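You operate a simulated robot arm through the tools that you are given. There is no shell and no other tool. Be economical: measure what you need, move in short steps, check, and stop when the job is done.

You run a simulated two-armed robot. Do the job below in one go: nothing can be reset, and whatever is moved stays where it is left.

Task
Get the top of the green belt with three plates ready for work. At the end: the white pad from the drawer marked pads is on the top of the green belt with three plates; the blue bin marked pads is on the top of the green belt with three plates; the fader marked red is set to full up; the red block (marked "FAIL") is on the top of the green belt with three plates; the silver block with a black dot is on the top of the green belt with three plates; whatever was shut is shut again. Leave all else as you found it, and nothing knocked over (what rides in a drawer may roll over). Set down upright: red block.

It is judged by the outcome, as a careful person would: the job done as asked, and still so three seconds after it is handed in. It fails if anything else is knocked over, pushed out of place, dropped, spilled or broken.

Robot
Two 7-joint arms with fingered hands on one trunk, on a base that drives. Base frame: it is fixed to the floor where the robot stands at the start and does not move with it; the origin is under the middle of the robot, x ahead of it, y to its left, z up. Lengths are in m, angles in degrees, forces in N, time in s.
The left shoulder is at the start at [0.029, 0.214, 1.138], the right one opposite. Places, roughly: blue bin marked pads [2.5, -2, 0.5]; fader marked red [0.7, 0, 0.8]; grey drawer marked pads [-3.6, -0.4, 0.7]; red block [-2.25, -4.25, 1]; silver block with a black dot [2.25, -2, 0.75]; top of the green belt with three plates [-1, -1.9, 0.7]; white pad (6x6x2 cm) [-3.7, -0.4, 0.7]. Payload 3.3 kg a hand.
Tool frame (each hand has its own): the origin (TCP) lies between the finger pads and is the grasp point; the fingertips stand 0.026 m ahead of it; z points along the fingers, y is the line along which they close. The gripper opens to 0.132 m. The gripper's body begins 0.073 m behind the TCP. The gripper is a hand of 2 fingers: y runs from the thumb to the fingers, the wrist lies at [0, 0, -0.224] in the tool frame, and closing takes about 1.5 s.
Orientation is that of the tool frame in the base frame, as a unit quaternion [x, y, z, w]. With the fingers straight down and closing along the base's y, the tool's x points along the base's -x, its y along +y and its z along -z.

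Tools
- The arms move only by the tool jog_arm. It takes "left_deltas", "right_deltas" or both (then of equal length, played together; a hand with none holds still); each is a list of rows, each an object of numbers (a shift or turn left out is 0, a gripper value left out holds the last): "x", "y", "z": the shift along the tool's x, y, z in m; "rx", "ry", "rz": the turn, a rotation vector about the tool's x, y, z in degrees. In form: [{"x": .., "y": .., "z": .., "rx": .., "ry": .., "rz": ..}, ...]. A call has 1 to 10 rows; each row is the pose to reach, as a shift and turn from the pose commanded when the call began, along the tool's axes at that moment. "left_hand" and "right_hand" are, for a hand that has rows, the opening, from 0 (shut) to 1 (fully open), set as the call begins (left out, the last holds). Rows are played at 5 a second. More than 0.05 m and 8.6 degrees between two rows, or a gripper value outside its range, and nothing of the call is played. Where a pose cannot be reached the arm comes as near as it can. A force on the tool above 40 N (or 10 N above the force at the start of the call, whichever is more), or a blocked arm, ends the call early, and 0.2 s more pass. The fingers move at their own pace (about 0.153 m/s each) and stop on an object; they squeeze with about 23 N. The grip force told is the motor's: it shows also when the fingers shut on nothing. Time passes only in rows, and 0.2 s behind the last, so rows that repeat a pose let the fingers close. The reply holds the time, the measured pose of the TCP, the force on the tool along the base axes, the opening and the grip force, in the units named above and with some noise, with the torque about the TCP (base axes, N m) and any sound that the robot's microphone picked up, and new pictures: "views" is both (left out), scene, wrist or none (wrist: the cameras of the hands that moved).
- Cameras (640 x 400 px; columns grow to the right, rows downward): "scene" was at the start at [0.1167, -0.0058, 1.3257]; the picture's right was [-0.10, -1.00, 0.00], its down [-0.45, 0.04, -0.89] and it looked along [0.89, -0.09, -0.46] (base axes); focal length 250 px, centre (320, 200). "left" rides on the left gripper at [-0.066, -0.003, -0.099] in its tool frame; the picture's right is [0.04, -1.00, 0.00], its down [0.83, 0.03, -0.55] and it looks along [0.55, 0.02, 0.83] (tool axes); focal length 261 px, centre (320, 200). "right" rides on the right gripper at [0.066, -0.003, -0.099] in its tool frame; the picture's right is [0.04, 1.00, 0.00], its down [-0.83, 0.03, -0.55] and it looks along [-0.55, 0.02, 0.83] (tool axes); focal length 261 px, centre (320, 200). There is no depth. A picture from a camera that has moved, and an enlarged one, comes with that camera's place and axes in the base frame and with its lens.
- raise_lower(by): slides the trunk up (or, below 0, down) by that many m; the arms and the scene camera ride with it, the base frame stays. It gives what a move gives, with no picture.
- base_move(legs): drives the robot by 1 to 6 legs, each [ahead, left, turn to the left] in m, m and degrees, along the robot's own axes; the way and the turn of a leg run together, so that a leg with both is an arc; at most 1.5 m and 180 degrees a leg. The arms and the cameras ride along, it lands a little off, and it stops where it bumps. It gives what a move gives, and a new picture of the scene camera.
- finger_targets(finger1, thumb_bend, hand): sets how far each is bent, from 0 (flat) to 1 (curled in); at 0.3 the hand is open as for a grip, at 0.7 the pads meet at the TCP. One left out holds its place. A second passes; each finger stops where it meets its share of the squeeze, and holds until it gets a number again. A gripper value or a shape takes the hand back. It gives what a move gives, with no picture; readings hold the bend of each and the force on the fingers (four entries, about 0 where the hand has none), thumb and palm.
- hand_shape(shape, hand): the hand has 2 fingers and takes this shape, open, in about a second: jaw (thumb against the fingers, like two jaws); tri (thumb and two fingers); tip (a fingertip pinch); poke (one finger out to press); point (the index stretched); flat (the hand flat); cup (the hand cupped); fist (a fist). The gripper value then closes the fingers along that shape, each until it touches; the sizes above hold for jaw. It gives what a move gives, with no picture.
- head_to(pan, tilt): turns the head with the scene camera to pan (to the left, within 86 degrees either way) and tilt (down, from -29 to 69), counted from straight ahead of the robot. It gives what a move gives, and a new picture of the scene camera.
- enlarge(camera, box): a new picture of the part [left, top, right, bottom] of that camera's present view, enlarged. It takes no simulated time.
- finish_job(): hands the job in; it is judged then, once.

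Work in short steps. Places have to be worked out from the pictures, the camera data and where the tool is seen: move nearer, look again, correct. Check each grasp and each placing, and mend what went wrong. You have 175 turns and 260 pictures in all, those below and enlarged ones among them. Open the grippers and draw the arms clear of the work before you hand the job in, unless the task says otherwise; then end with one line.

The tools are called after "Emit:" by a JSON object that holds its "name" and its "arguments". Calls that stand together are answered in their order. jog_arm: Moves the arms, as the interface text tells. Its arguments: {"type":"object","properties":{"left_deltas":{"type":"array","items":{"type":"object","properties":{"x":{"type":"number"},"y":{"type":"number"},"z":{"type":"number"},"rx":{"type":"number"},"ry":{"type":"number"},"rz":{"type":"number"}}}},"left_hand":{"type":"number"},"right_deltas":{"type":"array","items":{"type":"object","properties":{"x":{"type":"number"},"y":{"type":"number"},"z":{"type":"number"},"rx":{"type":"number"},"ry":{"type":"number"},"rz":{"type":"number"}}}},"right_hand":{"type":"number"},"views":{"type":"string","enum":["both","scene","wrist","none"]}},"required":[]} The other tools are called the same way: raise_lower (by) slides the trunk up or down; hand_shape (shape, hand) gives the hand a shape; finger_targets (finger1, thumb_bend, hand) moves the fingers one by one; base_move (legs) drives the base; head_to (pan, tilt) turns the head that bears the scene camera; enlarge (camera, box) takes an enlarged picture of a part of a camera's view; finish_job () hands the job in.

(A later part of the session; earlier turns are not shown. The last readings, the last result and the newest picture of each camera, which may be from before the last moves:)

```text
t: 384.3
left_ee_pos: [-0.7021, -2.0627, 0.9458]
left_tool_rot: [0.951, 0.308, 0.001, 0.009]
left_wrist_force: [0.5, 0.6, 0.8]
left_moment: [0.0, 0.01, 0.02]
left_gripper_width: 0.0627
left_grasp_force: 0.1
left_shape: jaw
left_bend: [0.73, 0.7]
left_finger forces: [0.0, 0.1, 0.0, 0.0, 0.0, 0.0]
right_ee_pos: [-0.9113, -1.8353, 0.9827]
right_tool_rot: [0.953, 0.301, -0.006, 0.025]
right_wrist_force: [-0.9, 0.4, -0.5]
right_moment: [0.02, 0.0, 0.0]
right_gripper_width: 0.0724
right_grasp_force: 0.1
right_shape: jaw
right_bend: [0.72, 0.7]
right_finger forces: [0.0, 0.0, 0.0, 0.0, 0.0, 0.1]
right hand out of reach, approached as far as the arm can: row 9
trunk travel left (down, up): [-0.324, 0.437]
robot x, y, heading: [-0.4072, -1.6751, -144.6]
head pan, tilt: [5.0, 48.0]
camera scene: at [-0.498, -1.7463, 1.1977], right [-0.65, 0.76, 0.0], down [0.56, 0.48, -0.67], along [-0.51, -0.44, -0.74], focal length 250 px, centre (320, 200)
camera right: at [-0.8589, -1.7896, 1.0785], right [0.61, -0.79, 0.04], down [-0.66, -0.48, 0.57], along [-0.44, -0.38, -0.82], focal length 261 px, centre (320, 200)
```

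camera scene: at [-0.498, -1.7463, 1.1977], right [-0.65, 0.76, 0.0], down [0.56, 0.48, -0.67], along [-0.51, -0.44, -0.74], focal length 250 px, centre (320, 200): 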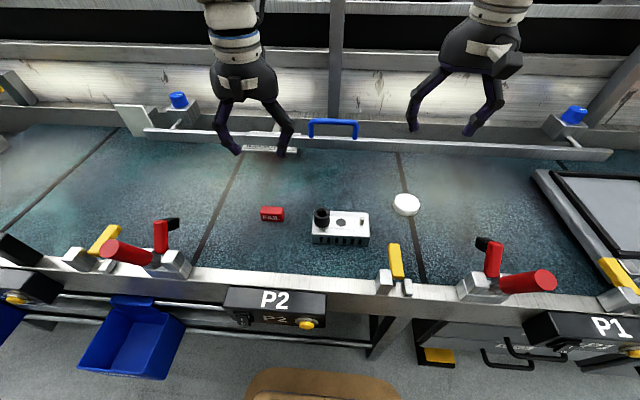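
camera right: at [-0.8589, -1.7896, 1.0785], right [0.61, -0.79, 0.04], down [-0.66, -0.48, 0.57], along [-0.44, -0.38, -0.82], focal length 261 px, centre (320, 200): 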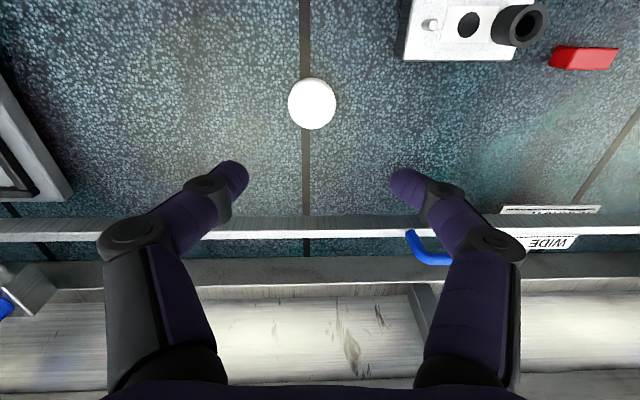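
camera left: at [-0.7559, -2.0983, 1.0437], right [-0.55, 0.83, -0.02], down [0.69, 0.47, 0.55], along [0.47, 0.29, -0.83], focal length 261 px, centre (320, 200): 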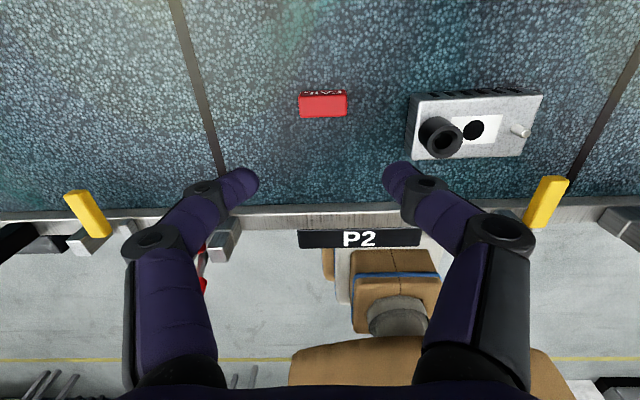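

Pad, silver and red are all on the belt. Now for the bin: I back off, drive 2 m along the aisle, and turn to face the bench with the PADS bin.

Emit:
{"name": "base_move", "arguments": {"legs": [[-0.5, 0, 0], [0, 0, 90.2], [1.03, 0, 0], [1.0, 0, 0], [0, 0, 90]]}}

Emit:
{"name": "raise_lower", "arguments": {"by": -0.3}}

Emit:
{"name": "head_to", "arguments": {"pan": 0, "tilt": 25}}

```text
t: 404.5
left_ee_pos: [1.4473, -2.6278, 0.9447]
left_tool_rot: [-0.306, 0.952, 0.008, -0.001]
left_wrist_force: [0.4, -0.2, -0.2]
left_moment: [0.01, 0.01, 0.01]
left_gripper_width: 0.0628
left_grasp_force: 0.0
left_shape: jaw
left_bend: [0.73, 0.7]
left_finger forces: [0.0, 0.0, 0.0, 0.0, 0.0, 0.0]
right_ee_pos: [1.6566, -2.8567, 0.981]
right_tool_rot: [-0.298, 0.954, 0.025, 0.005]
right_wrist_force: [-0.4, -0.6, 0.2]
right_moment: [0.02, 0.0, 0.01]
right_gripper_width: 0.0725
right_grasp_force: 0.1
right_shape: jaw
right_bend: [0.72, 0.7]
right_finger forces: [0.0, 0.0, 0.0, 0.0, 0.1, 0.0]
trunk travel left (down, up): [-0.324, 0.437]
robot x, y, heading: [1.1501, -3.014, 35.5]
head pan, tilt: [5.0, 48.0]
camera scene: at [1.2462, -2.9372, 1.1976], right [0.65, -0.76, 0.0], down [-0.57, -0.48, -0.67], along [0.51, 0.43, -0.74], focal length 250 px, centre (320, 200)
```

scene: 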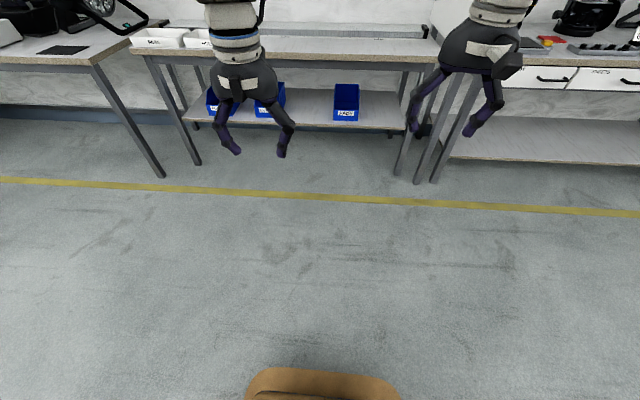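

```text
t: 407.5
left_ee_pos: [1.446, -2.6266, 0.6441]
left_tool_rot: [-0.306, 0.952, 0.008, -0.001]
left_wrist_force: [-0.6, 0.3, -0.3]
left_moment: [-0.01, -0.01, -0.02]
left_gripper_width: 0.0629
left_grasp_force: 0.0
left_shape: jaw
left_bend: [0.73, 0.7]
left_finger forces: [0.0, 0.0, 0.1, 0.1, 0.0, 0.1]
right_ee_pos: [1.6557, -2.8569, 0.6833]
right_tool_rot: [-0.298, 0.954, 0.025, 0.005]
right_wrist_force: [-0.3, 0.4, 0.1]
right_moment: [0.0, -0.01, 0.01]
right_gripper_width: 0.0721
right_grasp_force: 0.0
right_shape: jaw
right_bend: [0.72, 0.7]
right_finger forces: [0.0, 0.0, 0.1, 0.0, 0.1, 0.0]
trunk travel left (down, up): [-0.024, 0.737]
robot x, y, heading: [1.1548, -3.014, 35.4]
head pan, tilt: [5.0, 48.0]
```

```text
t: 408.3
left_ee_pos: [1.4462, -2.6263, 0.6445]
left_tool_rot: [-0.306, 0.952, 0.009, -0.001]
left_wrist_force: [0.6, 0.0, 0.2]
left_moment: [-0.03, -0.05, 0.01]
left_gripper_width: 0.0627
left_grasp_force: 0.1
left_shape: jaw
left_bend: [0.73, 0.7]
left_finger forces: [0.1, 0.0, 0.0, 0.0, 0.1, 0.0]
right_ee_pos: [1.6558, -2.8576, 0.6818]
right_tool_rot: [-0.299, 0.954, 0.025, 0.005]
right_wrist_force: [0.6, -0.9, -0.4]
right_moment: [0.01, -0.03, 0.0]
right_gripper_width: 0.072
right_grasp_force: 0.1
right_shape: jaw
right_bend: [0.72, 0.7]
right_finger forces: [0.0, 0.0, 0.0, 0.0, 0.0, 0.0]
trunk travel left (down, up): [-0.024, 0.737]
robot x, y, heading: [1.1527, -3.0176, 35.6]
head pan, tilt: [0.0, 25.0]
camera scene: at [1.3387, -2.8801, 0.9211], right [0.58, -0.82, 0.0], down [-0.35, -0.25, -0.91], along [0.74, 0.52, -0.42], focal length 250 px, centre (320, 200)
```

scene: 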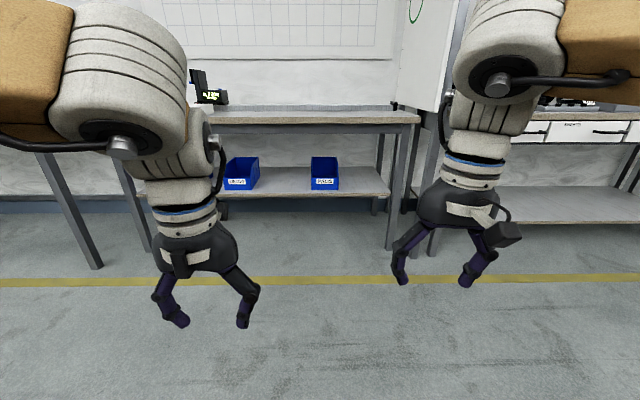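

The PADS bin is straight ahead. I shape both hands: pitched to point forward and 40° down, 15 cm apart (the bin's width), part open.

Emit:
{"name": "jog_arm", "arguments": {"left_hand": 0.42, "right_hand": 0.42, "left_deltas": [{"x": -0.022, "y": -0.012, "z": 0.016, "ry": -8.3}, {"x": -0.044, "y": -0.024, "z": 0.032, "ry": -16.6}, {"x": -0.067, "y": -0.036, "z": 0.048, "ry": -25}, {"x": -0.09, "y": -0.048, "z": 0.064, "ry": -33.3}, {"x": -0.112, "y": -0.06, "z": 0.08, "ry": -41.6}, {"x": -0.134, "y": -0.072, "z": 0.094, "ry": -50}], "right_deltas": [{"x": -0.016, "y": 0.015, "z": 0.022, "rx": 0.4, "ry": -8.3}, {"x": -0.032, "y": 0.029, "z": 0.044, "rx": 0.8, "ry": -16.6}, {"x": -0.049, "y": 0.044, "z": 0.066, "rx": 1.2, "ry": -25}, {"x": -0.065, "y": 0.059, "z": 0.088, "rx": 1.6, "ry": -33.3}, {"x": -0.082, "y": 0.074, "z": 0.11, "rx": 2, "ry": -41.6}, {"x": -0.098, "y": 0.088, "z": 0.132, "rx": 2.4, "ry": -50}]}}

```text
t: 409.7
left_ee_pos: [1.5968, -2.6076, 0.5485]
left_tool_rot: [-0.273, 0.863, 0.137, 0.403]
left_wrist_force: [0.2, 0.6, -0.2]
left_moment: [0.01, -0.01, 0.0]
left_gripper_width: 0.0557
left_grasp_force: 0.0
left_shape: jaw
left_bend: [0.73, 0.7]
left_finger forces: [0.0, 0.1, 0.0, 0.0, 0.1, 0.1]
right_ee_pos: [1.6861, -2.7204, 0.5561]
right_tool_rot: [-0.259, 0.863, 0.13, 0.414]
right_wrist_force: [-0.8, 0.1, 0.0]
right_moment: [0.03, 0.02, 0.02]
right_gripper_width: 0.0559
right_grasp_force: 0.0
right_shape: jaw
right_bend: [0.73, 0.7]
right_finger forces: [0.0, 0.0, 0.0, 0.0, 0.1, 0.1]
trunk travel left (down, up): [-0.024, 0.737]
robot x, y, heading: [1.156, -3.0088, 35.5]
head pan, tilt: [0.0, 25.0]
camera scene: at [1.3387, -2.8802, 0.9211], right [0.58, -0.82, 0.0], down [-0.34, -0.24, -0.91], along [0.74, 0.52, -0.42], focal length 250 px, centre (320, 200)
camera right: at [1.5896, -2.788, 0.5657], right [-0.58, 0.82, -0.02], down [0.06, 0.07, 1.0], along [0.81, 0.57, -0.09], focal length 261 px, centre (320, 200)
camera left: at [1.5711, -2.631, 0.6627], right [0.56, -0.83, -0.05], down [-0.8, -0.53, -0.29], along [0.21, 0.2, -0.96], focal length 261 px, centre (320, 200)
```

scene: 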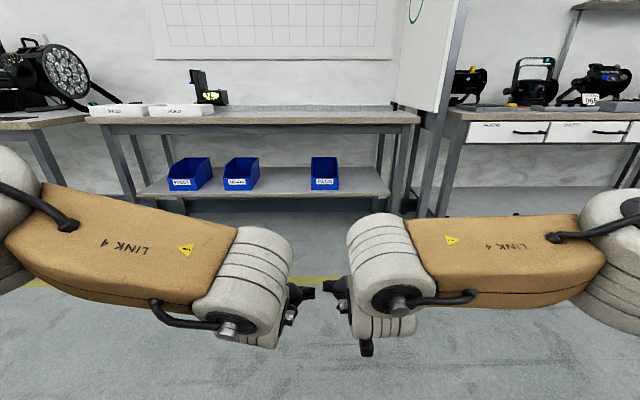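
right: 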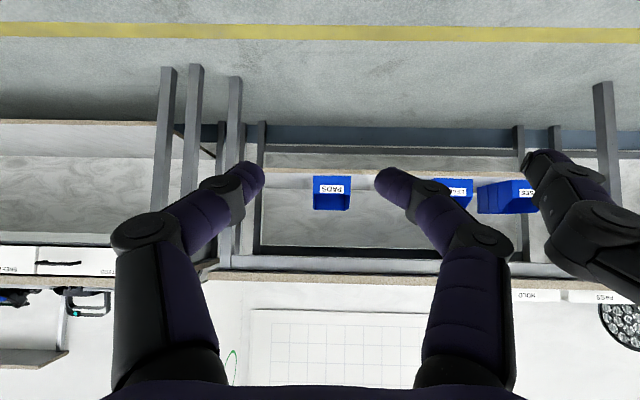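
left: 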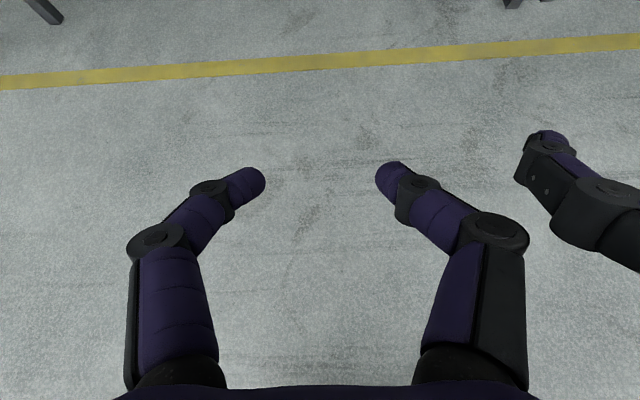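

Both hands are set (TCPs at ±7 cm, 0.6 m ahead, z 0.55). The bin's front is 1.53 m ahead and 3 cm right. I drive 0.75 m ahead with a 3 cm shift and look.

Emit:
{"name": "base_move", "arguments": {"legs": [[0, -0.033, 0], [0.75, 0, 0]]}}

Emit:
{"name": "enlarge", "arguments": {"camera": "right", "box": [160, 100, 480, 300]}}

```text
t: 414.2
left_ee_pos: [2.2251, -2.2125, 0.5489]
left_tool_rot: [-0.27, 0.864, 0.136, 0.402]
left_wrist_force: [-0.7, -0.2, 0.6]
left_moment: [-0.04, 0.04, 0.03]
left_gripper_width: 0.0563
left_grasp_force: 0.1
left_shape: jaw
left_bend: [0.73, 0.7]
left_finger forces: [0.1, 0.1, 0.0, 0.1, 0.0, 0.1]
right_ee_pos: [2.315, -2.3268, 0.5553]
right_tool_rot: [-0.255, 0.864, 0.127, 0.415]
right_wrist_force: [0.3, 0.0, -0.8]
right_moment: [-0.01, -0.03, 0.04]
right_gripper_width: 0.0558
right_grasp_force: 0.1
right_shape: jaw
right_bend: [0.73, 0.7]
right_finger forces: [0.1, 0.0, 0.1, 0.0, 0.0, 0.0]
trunk travel left (down, up): [-0.024, 0.737]
robot x, y, heading: [1.777, -2.6129, 34.7]
head pan, tilt: [0.0, 25.0]
camera scene: at [1.966, -2.4832, 0.9212], right [0.57, -0.82, 0.0], down [-0.35, -0.24, -0.91], along [0.74, 0.52, -0.42], focal length 250 px, centre (320, 200)
```

scene: 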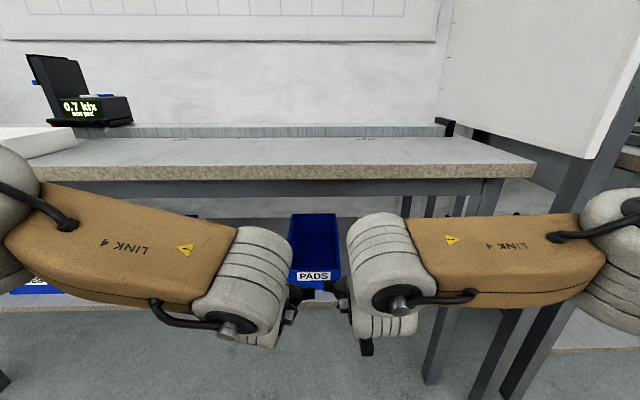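

```text
2.00 times, centred on (320, 200) of right
camera zoom: at [2.218, -2.3936, 0.5661], right [-0.57, 0.82, -0.02], down [0.06, 0.07, 1.0], along [0.82, 0.57, -0.09], focal length 521 px, centre (320, 200)
```

zoom: 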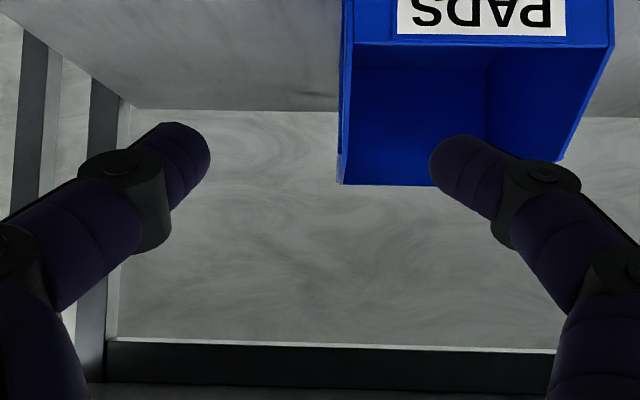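

From the right wrist view the bin walls are at +1.8 cm and +17.7 cm (to the left) of the right hand's line, top ≈ 0.50. To keep elbows clear of the bench I turn 1°, then extend both arms 15 cm forward with small sideways corrections.

Emit:
{"name": "base_move", "arguments": {"legs": [[0, 0, 1]]}}

Emit:
{"name": "jog_arm", "arguments": {"left_deltas": [{"x": -0.024, "y": 0.006, "z": 0.029}, {"x": -0.048, "y": 0.011, "z": 0.058}, {"x": -0.072, "y": 0.017, "z": 0.086}, {"x": -0.0965, "y": 0.022, "z": 0.115}], "right_deltas": [{"x": -0.024, "y": 0.002, "z": 0.029}, {"x": -0.048, "y": 0.004, "z": 0.058}, {"x": -0.072, "y": 0.006, "z": 0.086}, {"x": -0.0965, "y": 0.008, "z": 0.115}]}}

```text
t: 414.9
left_ee_pos: [2.218, -2.2039, 0.5483]
left_tool_rot: [-0.278, 0.862, 0.14, 0.401]
left_wrist_force: [-0.3, 0.1, -0.7]
left_moment: [0.01, 0.02, 0.0]
left_gripper_width: 0.0559
left_grasp_force: 0.1
left_shape: jaw
left_bend: [0.73, 0.7]
left_finger forces: [0.0, 0.0, 0.1, 0.1, 0.1, 0.1]
right_ee_pos: [2.3094, -2.3163, 0.5575]
right_tool_rot: [-0.264, 0.862, 0.131, 0.413]
right_wrist_force: [-0.3, 0.1, 0.5]
right_moment: [0.01, -0.03, 0.0]
right_gripper_width: 0.0558
right_grasp_force: 0.1
right_shape: jaw
right_bend: [0.73, 0.7]
right_finger forces: [0.0, 0.0, 0.1, 0.0, 0.1, 0.0]
trunk travel left (down, up): [-0.024, 0.737]
robot x, y, heading: [1.7805, -2.6185, 35.9]
head pan, tilt: [0.0, 25.0]
camera scene: at [1.9637, -2.48, 0.9212], right [0.59, -0.81, 0.0], down [-0.34, -0.25, -0.91], along [0.73, 0.53, -0.42], focal length 250 px, centre (320, 200)
```

scene: 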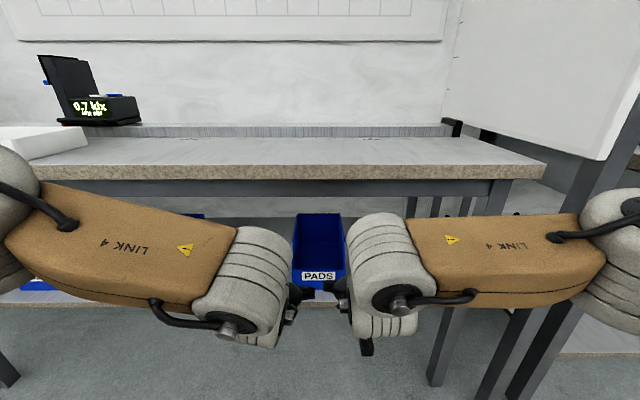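

```text
t: 415.9
left_ee_pos: [2.3269, -2.0972, 0.5519]
left_tool_rot: [-0.277, 0.862, 0.139, 0.401]
left_wrist_force: [-0.9, 0.5, -0.5]
left_moment: [-0.02, 0.04, 0.02]
left_gripper_width: 0.0558
left_grasp_force: 0.0
left_shape: jaw
left_bend: [0.73, 0.7]
left_finger forces: [0.0, 0.0, 0.0, 0.0, 0.0, 0.0]
right_ee_pos: [2.4298, -2.2271, 0.5614]
right_tool_rot: [-0.263, 0.862, 0.131, 0.413]
right_wrist_force: [0.3, 0.5, -0.2]
right_moment: [0.0, 0.01, 0.0]
right_gripper_width: 0.0561
right_grasp_force: 0.1
right_shape: jaw
right_bend: [0.73, 0.7]
right_finger forces: [0.0, 0.1, 0.1, 0.0, 0.1, 0.1]
trunk travel left (down, up): [-0.024, 0.737]
robot x, y, heading: [1.7778, -2.6154, 35.7]
head pan, tilt: [0.0, 25.0]
camera scene: at [1.9637, -2.48, 0.9212], right [0.59, -0.81, 0.0], down [-0.34, -0.25, -0.91], along [0.73, 0.53, -0.42], focal length 250 px, centre (320, 200)
camera right: at [2.3345, -2.2953, 0.5712], right [-0.58, 0.81, -0.02], down [0.06, 0.07, 1.0], along [0.81, 0.58, -0.09], focal length 261 px, centre (320, 200)
camera left: at [2.3027, -2.1208, 0.6654], right [0.57, -0.82, -0.05], down [-0.8, -0.53, -0.29], along [0.21, 0.2, -0.96], focal length 261 px, centre (320, 200)
```

scene: 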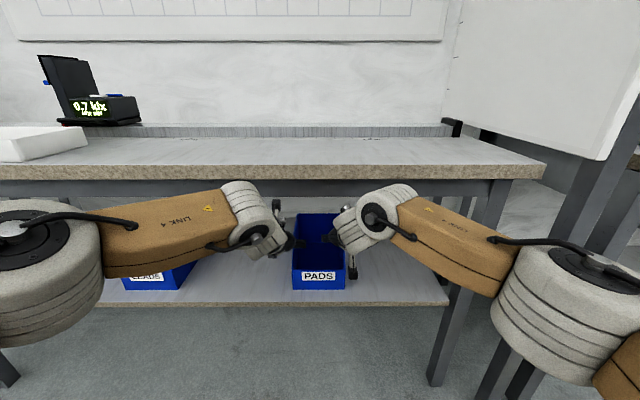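
right: 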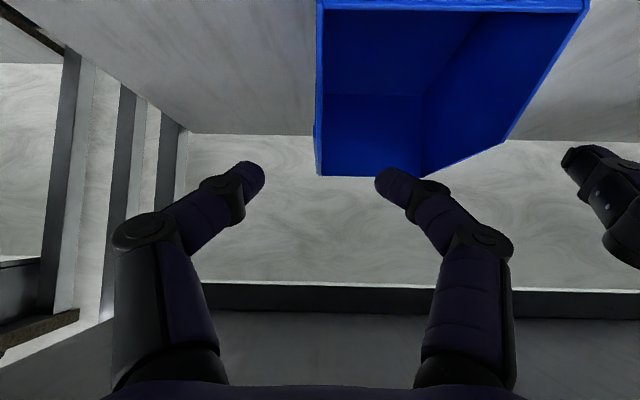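
left: 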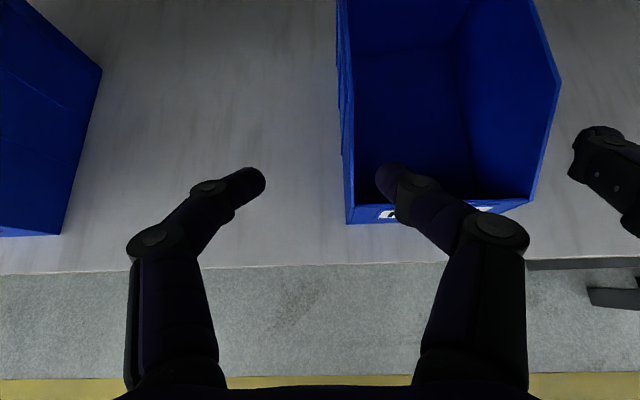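

The right wall is centred in the right hand; the left wall is ~1.4 cm right of the left hand's line. I correct that and lower both hands to z 0.50, still in front of the bin.

Emit:
{"name": "jog_arm", "arguments": {"left_deltas": [{"x": 0.019, "y": -0.007, "z": 0.016}, {"x": 0.0383, "y": -0.014, "z": 0.0322}], "right_deltas": [{"x": 0.023, "y": -0.001, "z": 0.019}, {"x": 0.046, "y": -0.002, "z": 0.0386}], "views": "wrist"}}

```text
t: 416.6
left_ee_pos: [2.3342, -2.1094, 0.5007]
left_tool_rot: [-0.278, 0.862, 0.139, 0.401]
left_wrist_force: [0.4, -0.3, 0.2]
left_moment: [0.01, -0.02, 0.02]
left_gripper_width: 0.0559
left_grasp_force: 0.0
left_shape: jaw
left_bend: [0.73, 0.7]
left_finger forces: [0.1, 0.0, 0.1, 0.1, 0.1, 0.0]
right_ee_pos: [2.4304, -2.2264, 0.5002]
right_tool_rot: [-0.264, 0.861, 0.132, 0.413]
right_wrist_force: [-1.0, -0.4, -0.3]
right_moment: [-0.02, -0.01, 0.0]
right_gripper_width: 0.0557
right_grasp_force: 0.1
right_shape: jaw
right_bend: [0.73, 0.7]
right_finger forces: [0.0, 0.0, 0.1, 0.0, 0.1, 0.0]
trunk travel left (down, up): [-0.024, 0.737]
robot x, y, heading: [1.7782, -2.6185, 35.8]
head pan, tilt: [0.0, 25.0]
camera right: at [2.3354, -2.2938, 0.5094], right [-0.58, 0.81, -0.02], down [0.06, 0.07, 1.0], along [0.81, 0.58, -0.09], focal length 261 px, centre (320, 200)
camera left: at [2.31, -2.1315, 0.6137], right [0.57, -0.82, -0.05], down [-0.8, -0.53, -0.29], along [0.21, 0.2, -0.96], focal length 261 px, centre (320, 200)
```

right: 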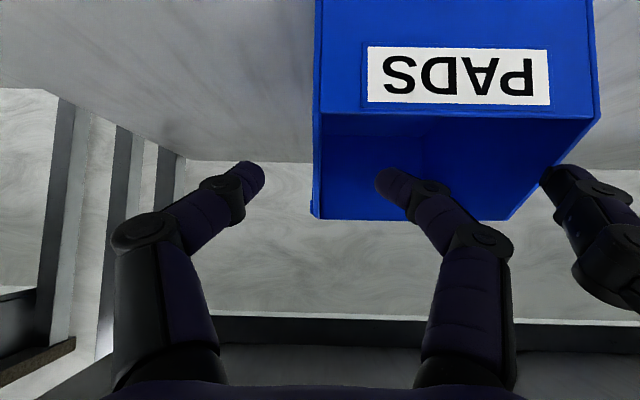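
left: 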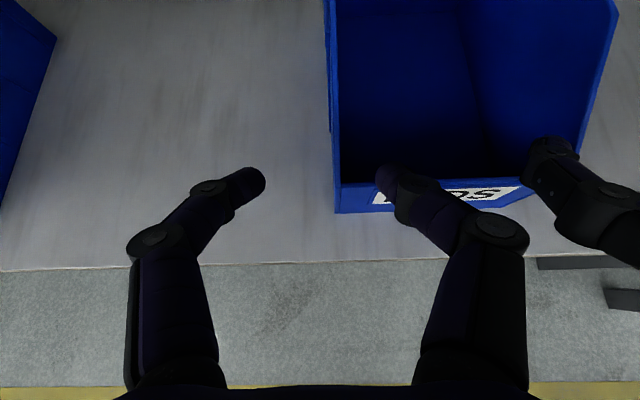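

Both walls lie between the fingers of their hands. I drive ahead 9 cm so the fingers straddle the side walls.

Emit:
{"name": "base_move", "arguments": {"legs": [[0.09, 0, 0]]}}

Emit:
{"name": "enlarge", "arguments": {"camera": "left", "box": [160, 0, 640, 300]}}

Emit:
{"name": "enlarge", "arguments": {"camera": "right", "box": [160, 50, 640, 350]}}

```text
t: 417.6
left_ee_pos: [2.4068, -2.0537, 0.5006]
left_tool_rot: [-0.277, 0.862, 0.139, 0.401]
left_wrist_force: [1.0, -0.7, 0.4]
left_moment: [0.01, 0.01, -0.03]
left_gripper_width: 0.0556
left_grasp_force: 0.0
left_shape: jaw
left_bend: [0.73, 0.7]
left_finger forces: [0.0, 0.0, 0.0, 0.0, 0.0, 0.1]
right_ee_pos: [2.5026, -2.1719, 0.4991]
right_tool_rot: [-0.264, 0.862, 0.132, 0.413]
right_wrist_force: [-0.5, -0.8, 0.3]
right_moment: [-0.01, 0.01, 0.0]
right_gripper_width: 0.0559
right_grasp_force: 0.0
right_shape: jaw
right_bend: [0.73, 0.7]
right_finger forces: [0.0, 0.1, 0.0, 0.0, 0.1, 0.0]
trunk travel left (down, up): [-0.024, 0.737]
robot x, y, heading: [1.8531, -2.5603, 35.9]
head pan, tilt: [0.0, 25.0]
camera scene: at [2.0365, -2.427, 0.9212], right [0.59, -0.81, 0.0], down [-0.34, -0.25, -0.91], along [0.73, 0.53, -0.42], focal length 250 px, centre (320, 200)
```

scene: 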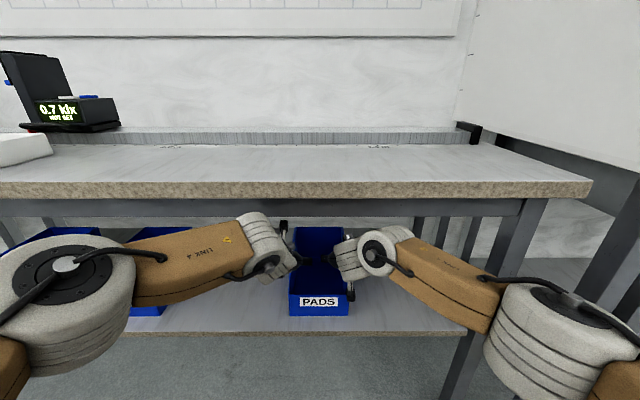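

```text
1.33 times, centred on (400, 150) of left
camera zoom: at [2.3825, -2.0784, 0.6141], right [0.57, -0.82, -0.05], down [-0.8, -0.53, -0.29], along [0.21, 0.2, -0.96], focal length 348 px, centre (213, 267)
```

zoom: 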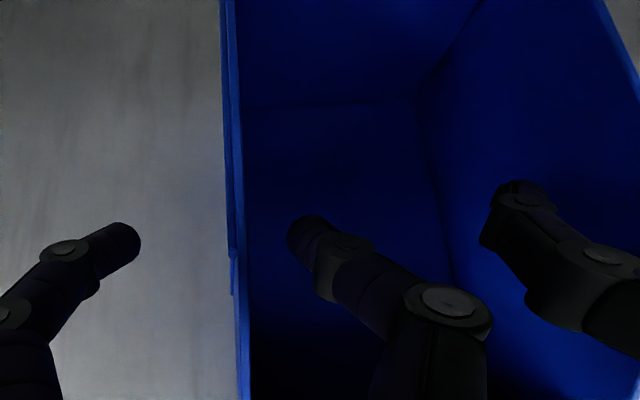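

```text
1.33 times, centred on (400, 200) of right
camera zoom: at [2.4079, -2.2405, 0.5098], right [-0.58, 0.81, -0.02], down [0.06, 0.07, 1.0], along [0.81, 0.58, -0.09], focal length 348 px, centre (213, 200)
```

zoom: 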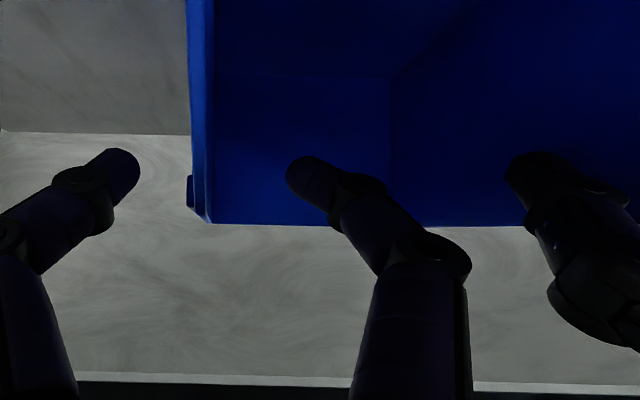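

Both hands straddle the side walls. I lower 2.5 cm and close both hands together.

Emit:
{"name": "jog_arm", "arguments": {"left_deltas": [{"x": 0.01, "y": -0.003, "z": 0.008}, {"x": 0.019, "y": -0.006, "z": 0.016}], "right_deltas": [{"x": 0.01, "z": 0.008}, {"x": 0.019, "z": 0.016}], "views": "none"}}

Emit:
{"name": "jog_arm", "arguments": {"left_hand": 0, "right_hand": 0, "left_deltas": [{}, {}, {}, {}, {}], "right_deltas": [{}, {}, {}, {}, {}], "views": "wrist"}}

```text
t: 418.2
left_ee_pos: [2.4116, -2.0593, 0.4766]
left_tool_rot: [-0.278, 0.862, 0.14, 0.401]
left_wrist_force: [0.6, -0.6, 0.4]
left_moment: [0.0, 0.0, 0.0]
left_gripper_width: 0.0557
left_grasp_force: 0.1
left_shape: jaw
left_bend: [0.73, 0.7]
left_finger forces: [0.0, 0.0, 0.0, 0.1, 0.1, 0.0]
right_ee_pos: [2.5045, -2.1723, 0.4751]
right_tool_rot: [-0.264, 0.862, 0.131, 0.413]
right_wrist_force: [0.7, -1.0, 0.4]
right_moment: [0.01, -0.02, 0.03]
right_gripper_width: 0.0557
right_grasp_force: 0.0
right_shape: jaw
right_bend: [0.73, 0.7]
right_finger forces: [0.0, 0.0, 0.0, 0.1, 0.0, 0.0]
trunk travel left (down, up): [-0.024, 0.737]
robot x, y, heading: [1.8545, -2.5619, 35.7]
head pan, tilt: [0.0, 25.0]
```

```text
t: 419.4
left_ee_pos: [2.4109, -2.0589, 0.4755]
left_tool_rot: [-0.277, 0.862, 0.139, 0.401]
left_wrist_force: [-0.5, 1.2, -0.2]
left_moment: [-0.01, 0.02, -0.01]
left_gripper_width: 0.0
left_grasp_force: 22.2
left_shape: jaw
left_bend: [0.69, 0.7]
left_finger forces: [20.1, 0.0, 0.0, 0.0, 20.1, 0.1]
right_ee_pos: [2.5039, -2.1719, 0.4746]
right_tool_rot: [-0.264, 0.862, 0.13, 0.413]
right_wrist_force: [0.1, -0.1, -0.3]
right_moment: [0.01, -0.01, 0.03]
right_gripper_width: 0.0
right_grasp_force: 23.0
right_shape: jaw
right_bend: [0.69, 0.7]
right_finger forces: [20.4, 0.1, 0.0, 0.1, 20.5, 0.1]
trunk travel left (down, up): [-0.024, 0.737]
robot x, y, heading: [1.8502, -2.5658, 35.7]
head pan, tilt: [0.0, 25.0]
camera right: at [2.4085, -2.2403, 0.485], right [-0.58, 0.81, -0.02], down [0.06, 0.07, 1.0], along [0.81, 0.58, -0.09], focal length 261 px, centre (320, 200)
camera left: at [2.387, -2.0829, 0.5897], right [0.57, -0.82, -0.05], down [-0.8, -0.53, -0.28], along [0.21, 0.2, -0.96], focal length 261 px, centre (320, 200)
```

right: 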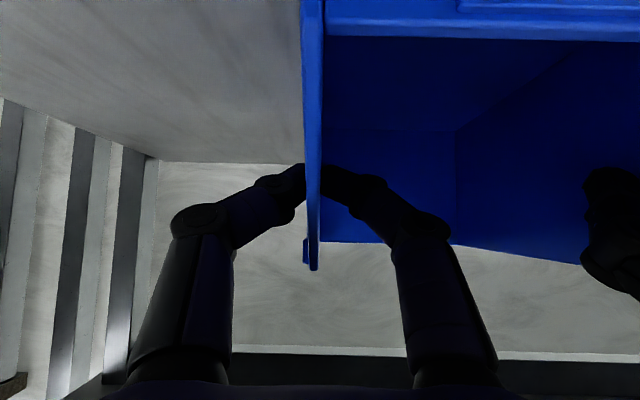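
left: 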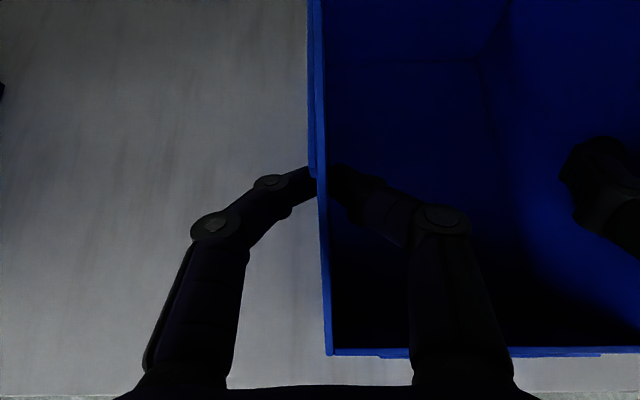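

Both hands pinch the side walls (20 N each). I lift 1.5 cm and check the load.

Emit:
{"name": "jog_arm", "arguments": {"left_deltas": [{"x": -0.006, "z": -0.005}, {"x": -0.0115, "z": -0.0097}], "right_deltas": [{"x": -0.006, "z": -0.005}, {"x": -0.0115, "z": -0.0097}], "views": "both"}}

```text
t: 420.1
left_ee_pos: [2.4096, -2.0602, 0.4915]
left_tool_rot: [-0.277, 0.862, 0.139, 0.402]
left_wrist_force: [1.0, -0.2, -1.5]
left_moment: [-0.05, -0.01, 0.02]
left_gripper_width: 0.0
left_grasp_force: 22.9
left_shape: jaw
left_bend: [0.69, 0.7]
left_finger forces: [20.0, 0.1, 0.0, 0.0, 21.1, 0.1]
right_ee_pos: [2.5037, -2.1737, 0.4906]
right_tool_rot: [-0.265, 0.862, 0.132, 0.412]
right_wrist_force: [-1.7, 0.6, -0.2]
right_moment: [-0.04, 0.06, -0.01]
right_gripper_width: 0.0
right_grasp_force: 23.9
right_shape: jaw
right_bend: [0.69, 0.7]
right_finger forces: [21.4, 0.0, 0.0, 0.1, 20.4, 0.1]
trunk travel left (down, up): [-0.024, 0.737]
robot x, y, heading: [1.8531, -2.5624, 35.7]
head pan, tilt: [0.0, 25.0]
camera scene: at [2.0367, -2.4268, 0.9211], right [0.59, -0.81, 0.0], down [-0.34, -0.25, -0.91], along [0.73, 0.53, -0.42], focal length 250 px, centre (320, 200)
camera right: at [2.4077, -2.2411, 0.5001], right [-0.58, 0.81, -0.02], down [0.06, 0.07, 1.0], along [0.81, 0.58, -0.09], focal length 261 px, centre (320, 200)
camera left: at [2.386, -2.0836, 0.6046], right [0.57, -0.82, -0.05], down [-0.8, -0.53, -0.28], along [0.21, 0.2, -0.96], focal length 261 px, centre (320, 200)
```

scene: 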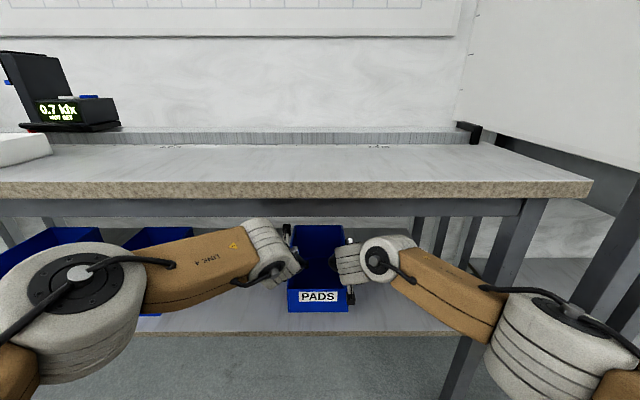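
right: 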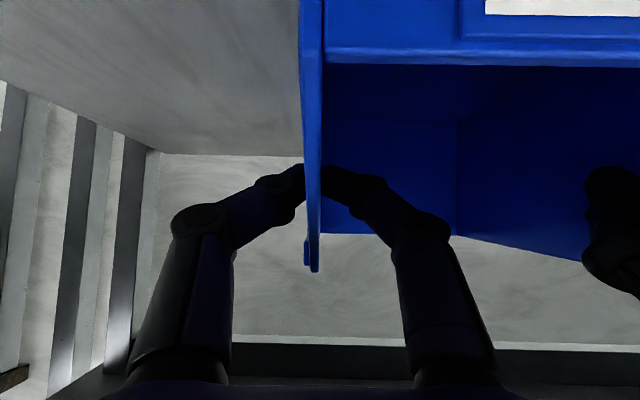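
left: 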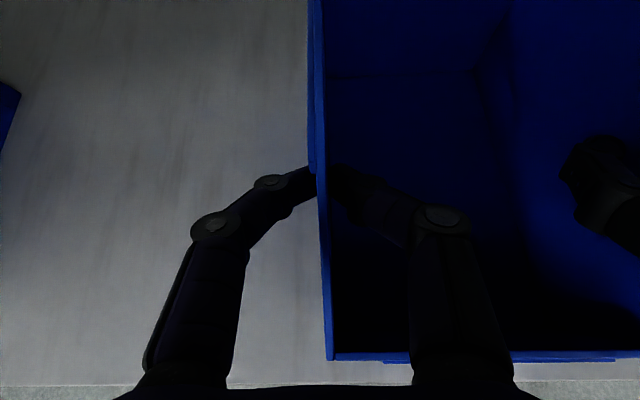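

The bin tilts with its back still resting on the shelf: the grip is ahead of its balance point. I drag it 10 cm toward me so I can regrip at its middle clear of the bench.

Emit:
{"name": "base_move", "arguments": {"legs": [[-0.1, 0, 0]]}}

Emit:
{"name": "jog_arm", "arguments": {"left_deltas": [{"x": 0.006, "z": 0.005}, {"x": 0.0115, "z": 0.0097}], "right_deltas": [{"x": 0.006, "z": 0.005}, {"x": 0.0115, "z": 0.0097}], "views": "wrist"}}

```text
t: 421.2
left_ee_pos: [2.3291, -2.1184, 0.4914]
left_tool_rot: [-0.277, 0.862, 0.139, 0.401]
left_wrist_force: [1.4, -0.5, -1.4]
left_moment: [-0.05, 0.04, -0.01]
left_gripper_width: 0.0
left_grasp_force: 23.1
left_shape: jaw
left_bend: [0.69, 0.7]
left_finger forces: [19.8, 0.0, 0.0, 0.1, 22.0, 0.0]
right_ee_pos: [2.4225, -2.232, 0.4906]
right_tool_rot: [-0.264, 0.862, 0.132, 0.412]
right_wrist_force: [-1.9, 1.9, -1.2]
right_moment: [0.01, 0.08, 0.06]
right_gripper_width: 0.0
right_grasp_force: 22.9
right_shape: jaw
right_bend: [0.69, 0.7]
right_finger forces: [22.2, 0.1, 0.0, 0.0, 20.2, 0.0]
trunk travel left (down, up): [-0.024, 0.737]
robot x, y, heading: [1.7694, -2.6219, 36.2]
head pan, tilt: [0.0, 25.0]
camera scene: at [1.956, -2.4854, 0.9211], right [0.59, -0.81, 0.0], down [-0.34, -0.25, -0.91], along [0.73, 0.53, -0.42], focal length 250 px, centre (320, 200)
```

scene: 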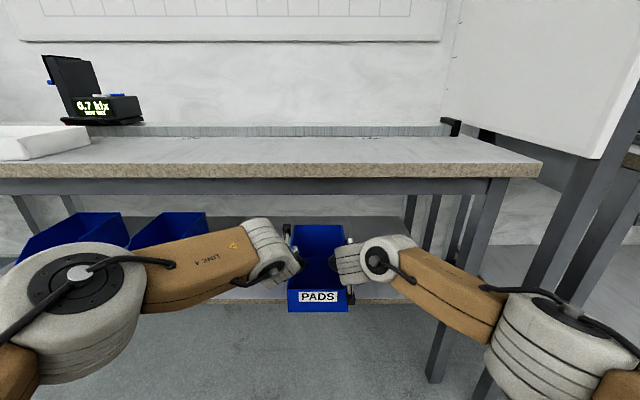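

```text
t: 421.8
left_ee_pos: [2.3299, -2.1185, 0.4756]
left_tool_rot: [-0.277, 0.862, 0.139, 0.401]
left_wrist_force: [1.0, -1.0, -1.2]
left_moment: [0.0, 0.0, 0.01]
left_gripper_width: 0.0001
left_grasp_force: 22.5
left_shape: jaw
left_bend: [0.69, 0.7]
left_finger forces: [19.9, 0.0, 0.0, 0.0, 21.9, 0.0]
right_ee_pos: [2.423, -2.2301, 0.4752]
right_tool_rot: [-0.264, 0.862, 0.132, 0.413]
right_wrist_force: [-1.1, 1.1, -1.1]
right_moment: [-0.02, 0.03, 0.02]
right_gripper_width: 0.0
right_grasp_force: 23.0
right_shape: jaw
right_bend: [0.69, 0.7]
right_finger forces: [22.2, 0.1, 0.1, 0.0, 20.3, 0.0]
trunk travel left (down, up): [-0.024, 0.737]
robot x, y, heading: [1.7718, -2.622, 35.7]
head pan, tilt: [0.0, 25.0]
camera right: at [2.3278, -2.2994, 0.4849], right [-0.58, 0.81, -0.02], down [0.06, 0.07, 1.0], along [0.81, 0.58, -0.09], focal length 261 px, centre (320, 200)
camera left: at [2.3053, -2.1421, 0.5898], right [0.57, -0.82, -0.05], down [-0.8, -0.53, -0.28], along [0.21, 0.2, -0.96], focal length 261 px, centre (320, 200)
```

right: 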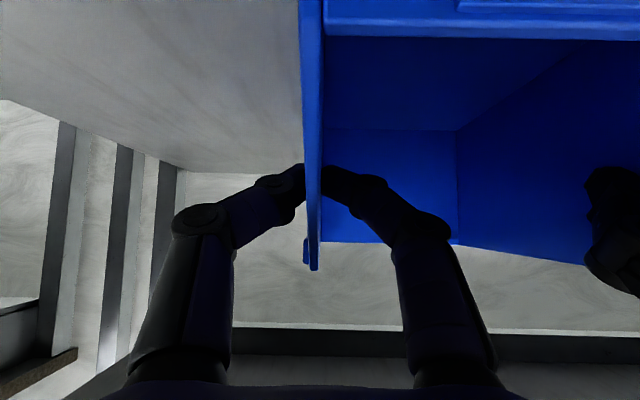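
left: 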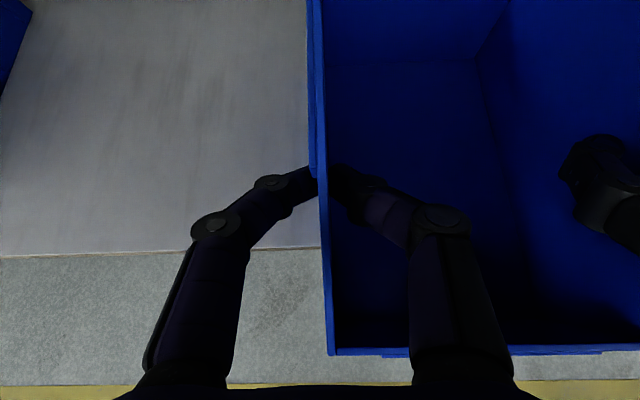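

The bin now rests with its front clear of the bench edge. I open both hands slightly, move 7 cm deeper to its middle, and grip again.

Emit:
{"name": "jog_arm", "arguments": {"left_hand": 0.3, "right_hand": 0.3, "left_deltas": [{}, {}, {}, {"x": -0.016, "z": 0.019}, {"x": -0.032, "z": 0.038}, {"x": -0.046, "z": 0.055}], "right_deltas": [{}, {}, {}, {"x": -0.016, "z": 0.019}, {"x": -0.032, "z": 0.038}, {"x": -0.046, "z": 0.055}], "views": "scene"}}

Emit:
{"name": "jog_arm", "arguments": {"left_hand": 0, "right_hand": 0, "left_deltas": [{}, {}, {}, {}, {}], "right_deltas": [{}, {}, {}, {}, {}], "views": "wrist"}}

```text
t: 423.2
left_ee_pos: [2.3415, -2.0789, 0.4797]
left_tool_rot: [-0.288, 0.859, 0.145, 0.397]
left_wrist_force: [-0.2, 0.7, -0.3]
left_moment: [0.0, 0.02, -0.01]
left_gripper_width: 0.0396
left_grasp_force: 0.1
left_shape: jaw
left_bend: [0.74, 0.7]
left_finger forces: [0.0, 0.0, 0.0, 0.0, 0.0, 0.0]
left hand out of reach, approached as far as the arm can: row 5, 6
right_ee_pos: [2.4441, -2.2189, 0.4726]
right_tool_rot: [-0.263, 0.862, 0.131, 0.413]
right_wrist_force: [-0.1, 0.1, 0.4]
right_moment: [0.0, 0.01, 0.0]
right_gripper_width: 0.0398
right_grasp_force: 0.1
right_shape: jaw
right_bend: [0.73, 0.7]
right_finger forces: [0.1, 0.0, 0.0, 0.0, 0.1, 0.0]
right hand out of reach, approached as far as the arm can: row 4, 5, 6
trunk travel left (down, up): [-0.024, 0.737]
robot x, y, heading: [1.7705, -2.6193, 35.6]
head pan, tilt: [0.0, 25.0]
camera scene: at [1.9559, -2.4857, 0.9212], right [0.59, -0.81, 0.0], down [-0.34, -0.25, -0.91], along [0.73, 0.53, -0.42], focal length 250 px, centre (320, 200)
```

scene: 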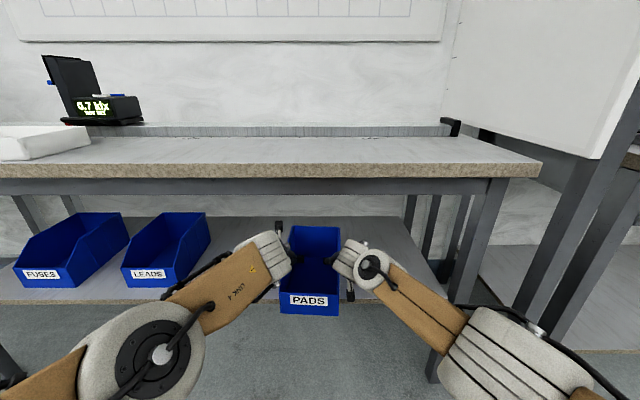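

```text
t: 424.4
left_ee_pos: [2.343, -2.0806, 0.4814]
left_tool_rot: [-0.287, 0.859, 0.144, 0.399]
left_wrist_force: [4.9, -6.1, -0.3]
left_moment: [-0.08, -0.03, -0.15]
left_gripper_width: 0.0037
left_grasp_force: 23.6
left_shape: jaw
left_bend: [0.65, 0.7]
left_finger forces: [16.1, 0.0, 0.1, 0.0, 23.8, 0.1]
right_ee_pos: [2.4442, -2.2187, 0.4729]
right_tool_rot: [-0.264, 0.862, 0.132, 0.413]
right_wrist_force: [-3.4, 6.3, -0.3]
right_moment: [0.11, 0.07, 0.15]
right_gripper_width: 0.0064
right_grasp_force: 22.9
right_shape: jaw
right_bend: [0.74, 0.66]
right_finger forces: [21.5, 0.0, 0.0, 0.0, 13.9, 0.1]
trunk travel left (down, up): [-0.024, 0.737]
robot x, y, heading: [1.772, -2.625, 35.6]
head pan, tilt: [0.0, 25.0]
camera right: at [2.3489, -2.2877, 0.4831], right [-0.58, 0.81, -0.02], down [0.06, 0.07, 1.0], along [0.81, 0.58, -0.09], focal length 261 px, centre (320, 200)
camera left: at [2.319, -2.1044, 0.5941], right [0.59, -0.81, -0.05], down [-0.79, -0.55, -0.28], along [0.2, 0.21, -0.96], focal length 261 px, centre (320, 200)
```

right: 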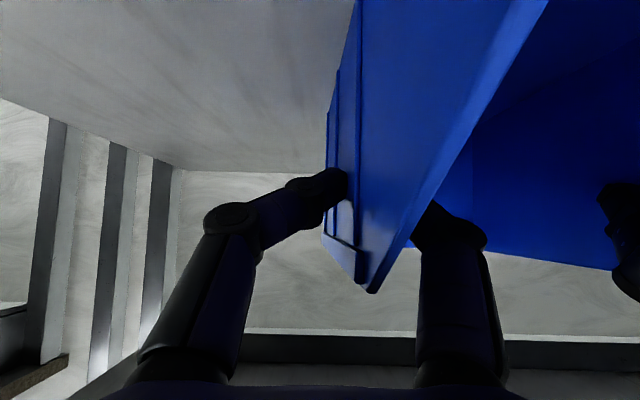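
left: 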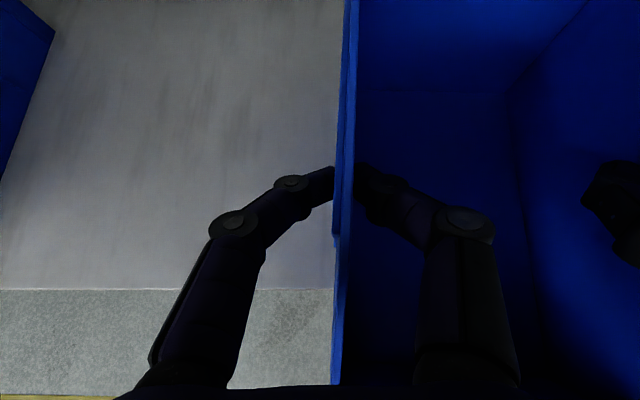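

The arms hit their reach limit and the hands spread, so this grip is askew. I look at the scene before correcting.

Emit:
{"name": "enlarge", "arguments": {"camera": "scene", "box": [220, 190, 420, 330]}}

```text
2.86 times, centred on (320, 260) of scene
camera zoom: at [1.9559, -2.4855, 0.9211], right [0.59, -0.81, 0.0], down [-0.34, -0.25, -0.91], along [0.73, 0.53, -0.42], focal length 715 px, centre (320, 29)
```

zoom: 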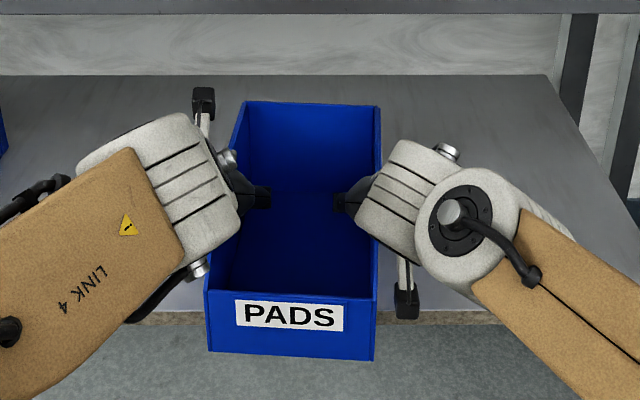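

The bin is yawed a few degrees but stable on the shelf. I open both hands, pull back to a reachable pose with the right spacing, then drive the base 6 cm ahead.

Emit:
{"name": "jog_arm", "arguments": {"left_hand": 0.42, "right_hand": 0.42, "left_deltas": [{}, {}, {}, {"x": 0.016, "y": 0.004, "z": -0.019}, {"x": 0.032, "y": 0.009, "z": -0.038}, {"x": 0.034, "y": 0.009, "z": -0.041}], "right_deltas": [{}, {}, {}, {"x": 0.016, "y": 0.002, "z": -0.019}, {"x": 0.032, "y": 0.004, "z": -0.038}, {"x": 0.034, "y": 0.004, "z": -0.041}], "views": "none"}}

Emit:
{"name": "base_move", "arguments": {"legs": [[0.06, 0, 0]]}}

Emit:
{"name": "enlarge", "arguments": {"camera": "right", "box": [0, 0, 640, 400]}}

Emit:
{"name": "enlarge", "arguments": {"camera": "left", "box": [0, 0, 640, 400]}}

```text
t: 425.8
left_ee_pos: [2.3017, -2.1198, 0.4825]
left_tool_rot: [-0.278, 0.862, 0.139, 0.401]
left_wrist_force: [-0.2, -0.8, -0.1]
left_moment: [-0.03, -0.04, 0.0]
left_gripper_width: 0.0556
left_grasp_force: 0.1
left_shape: jaw
left_bend: [0.73, 0.7]
left_finger forces: [0.1, 0.1, 0.0, 0.1, 0.1, 0.1]
left hand out of reach, approached as far as the arm can: row 4, 5
right_ee_pos: [2.4458, -2.2207, 0.4745]
right_tool_rot: [-0.264, 0.862, 0.131, 0.413]
right_wrist_force: [1.1, 0.5, 0.2]
right_moment: [0.0, 0.01, 0.02]
right_gripper_width: 0.0559
right_grasp_force: 0.0
right_shape: jaw
right_bend: [0.73, 0.7]
right_finger forces: [0.0, 0.0, 0.1, 0.1, 0.0, 0.1]
right hand out of reach, approached as far as the arm can: row 4, 5, 6
trunk travel left (down, up): [-0.024, 0.737]
robot x, y, heading: [1.7701, -2.6221, 35.9]
head pan, tilt: [0.0, 25.0]
```

```text
t: 426.8
left_ee_pos: [2.3506, -2.0848, 0.4819]
left_tool_rot: [-0.276, 0.863, 0.138, 0.401]
left_wrist_force: [-0.2, -0.1, 0.0]
left_moment: [0.01, 0.01, -0.01]
left_gripper_width: 0.0557
left_grasp_force: 0.1
left_shape: jaw
left_bend: [0.73, 0.7]
left_finger forces: [0.0, 0.1, 0.0, 0.0, 0.1, 0.0]
right_ee_pos: [2.4929, -2.1844, 0.4728]
right_tool_rot: [-0.264, 0.862, 0.131, 0.412]
right_wrist_force: [-0.7, -0.3, -0.1]
right_moment: [0.0, -0.01, 0.01]
right_gripper_width: 0.0557
right_grasp_force: 0.0
right_shape: jaw
right_bend: [0.73, 0.7]
right_finger forces: [0.2, 0.1, 0.0, 0.0, 0.0, 0.0]
trunk travel left (down, up): [-0.024, 0.737]
robot x, y, heading: [1.8129, -2.5848, 35.9]
head pan, tilt: [0.0, 25.0]
camera scene: at [2.0043, -2.4505, 0.9212], right [0.59, -0.81, 0.0], down [-0.34, -0.25, -0.91], along [0.73, 0.53, -0.42], focal length 250 px, centre (320, 200)
```

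scene: 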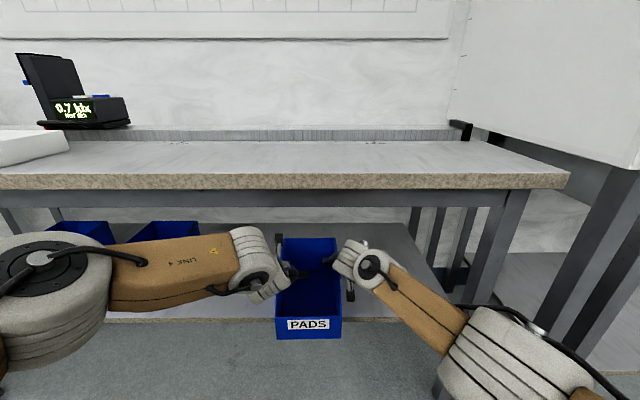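

```text
1.00 times, centred on (320, 200) of right
camera zoom: at [2.3976, -2.253, 0.4832], right [-0.58, 0.81, -0.02], down [0.06, 0.07, 1.0], along [0.81, 0.58, -0.09], focal length 261 px, centre (320, 200)
```

zoom: 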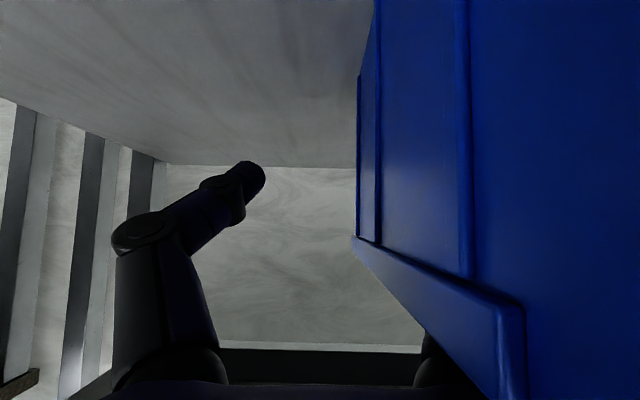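

```text
1.00 times, centred on (320, 200) of left
camera zoom: at [2.3259, -2.1092, 0.5947], right [0.57, -0.82, -0.05], down [-0.8, -0.53, -0.29], along [0.21, 0.2, -0.96], focal length 261 px, centre (320, 200)
```

zoom: 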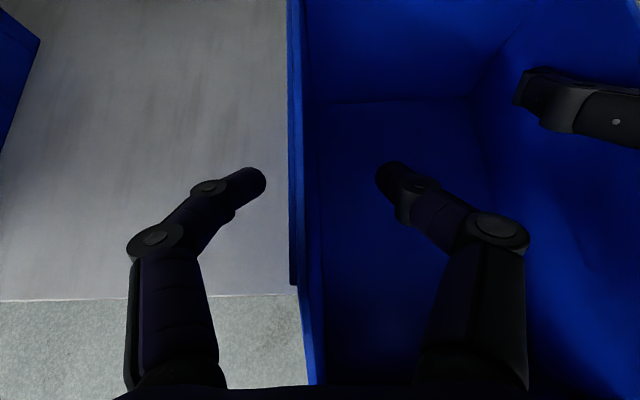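

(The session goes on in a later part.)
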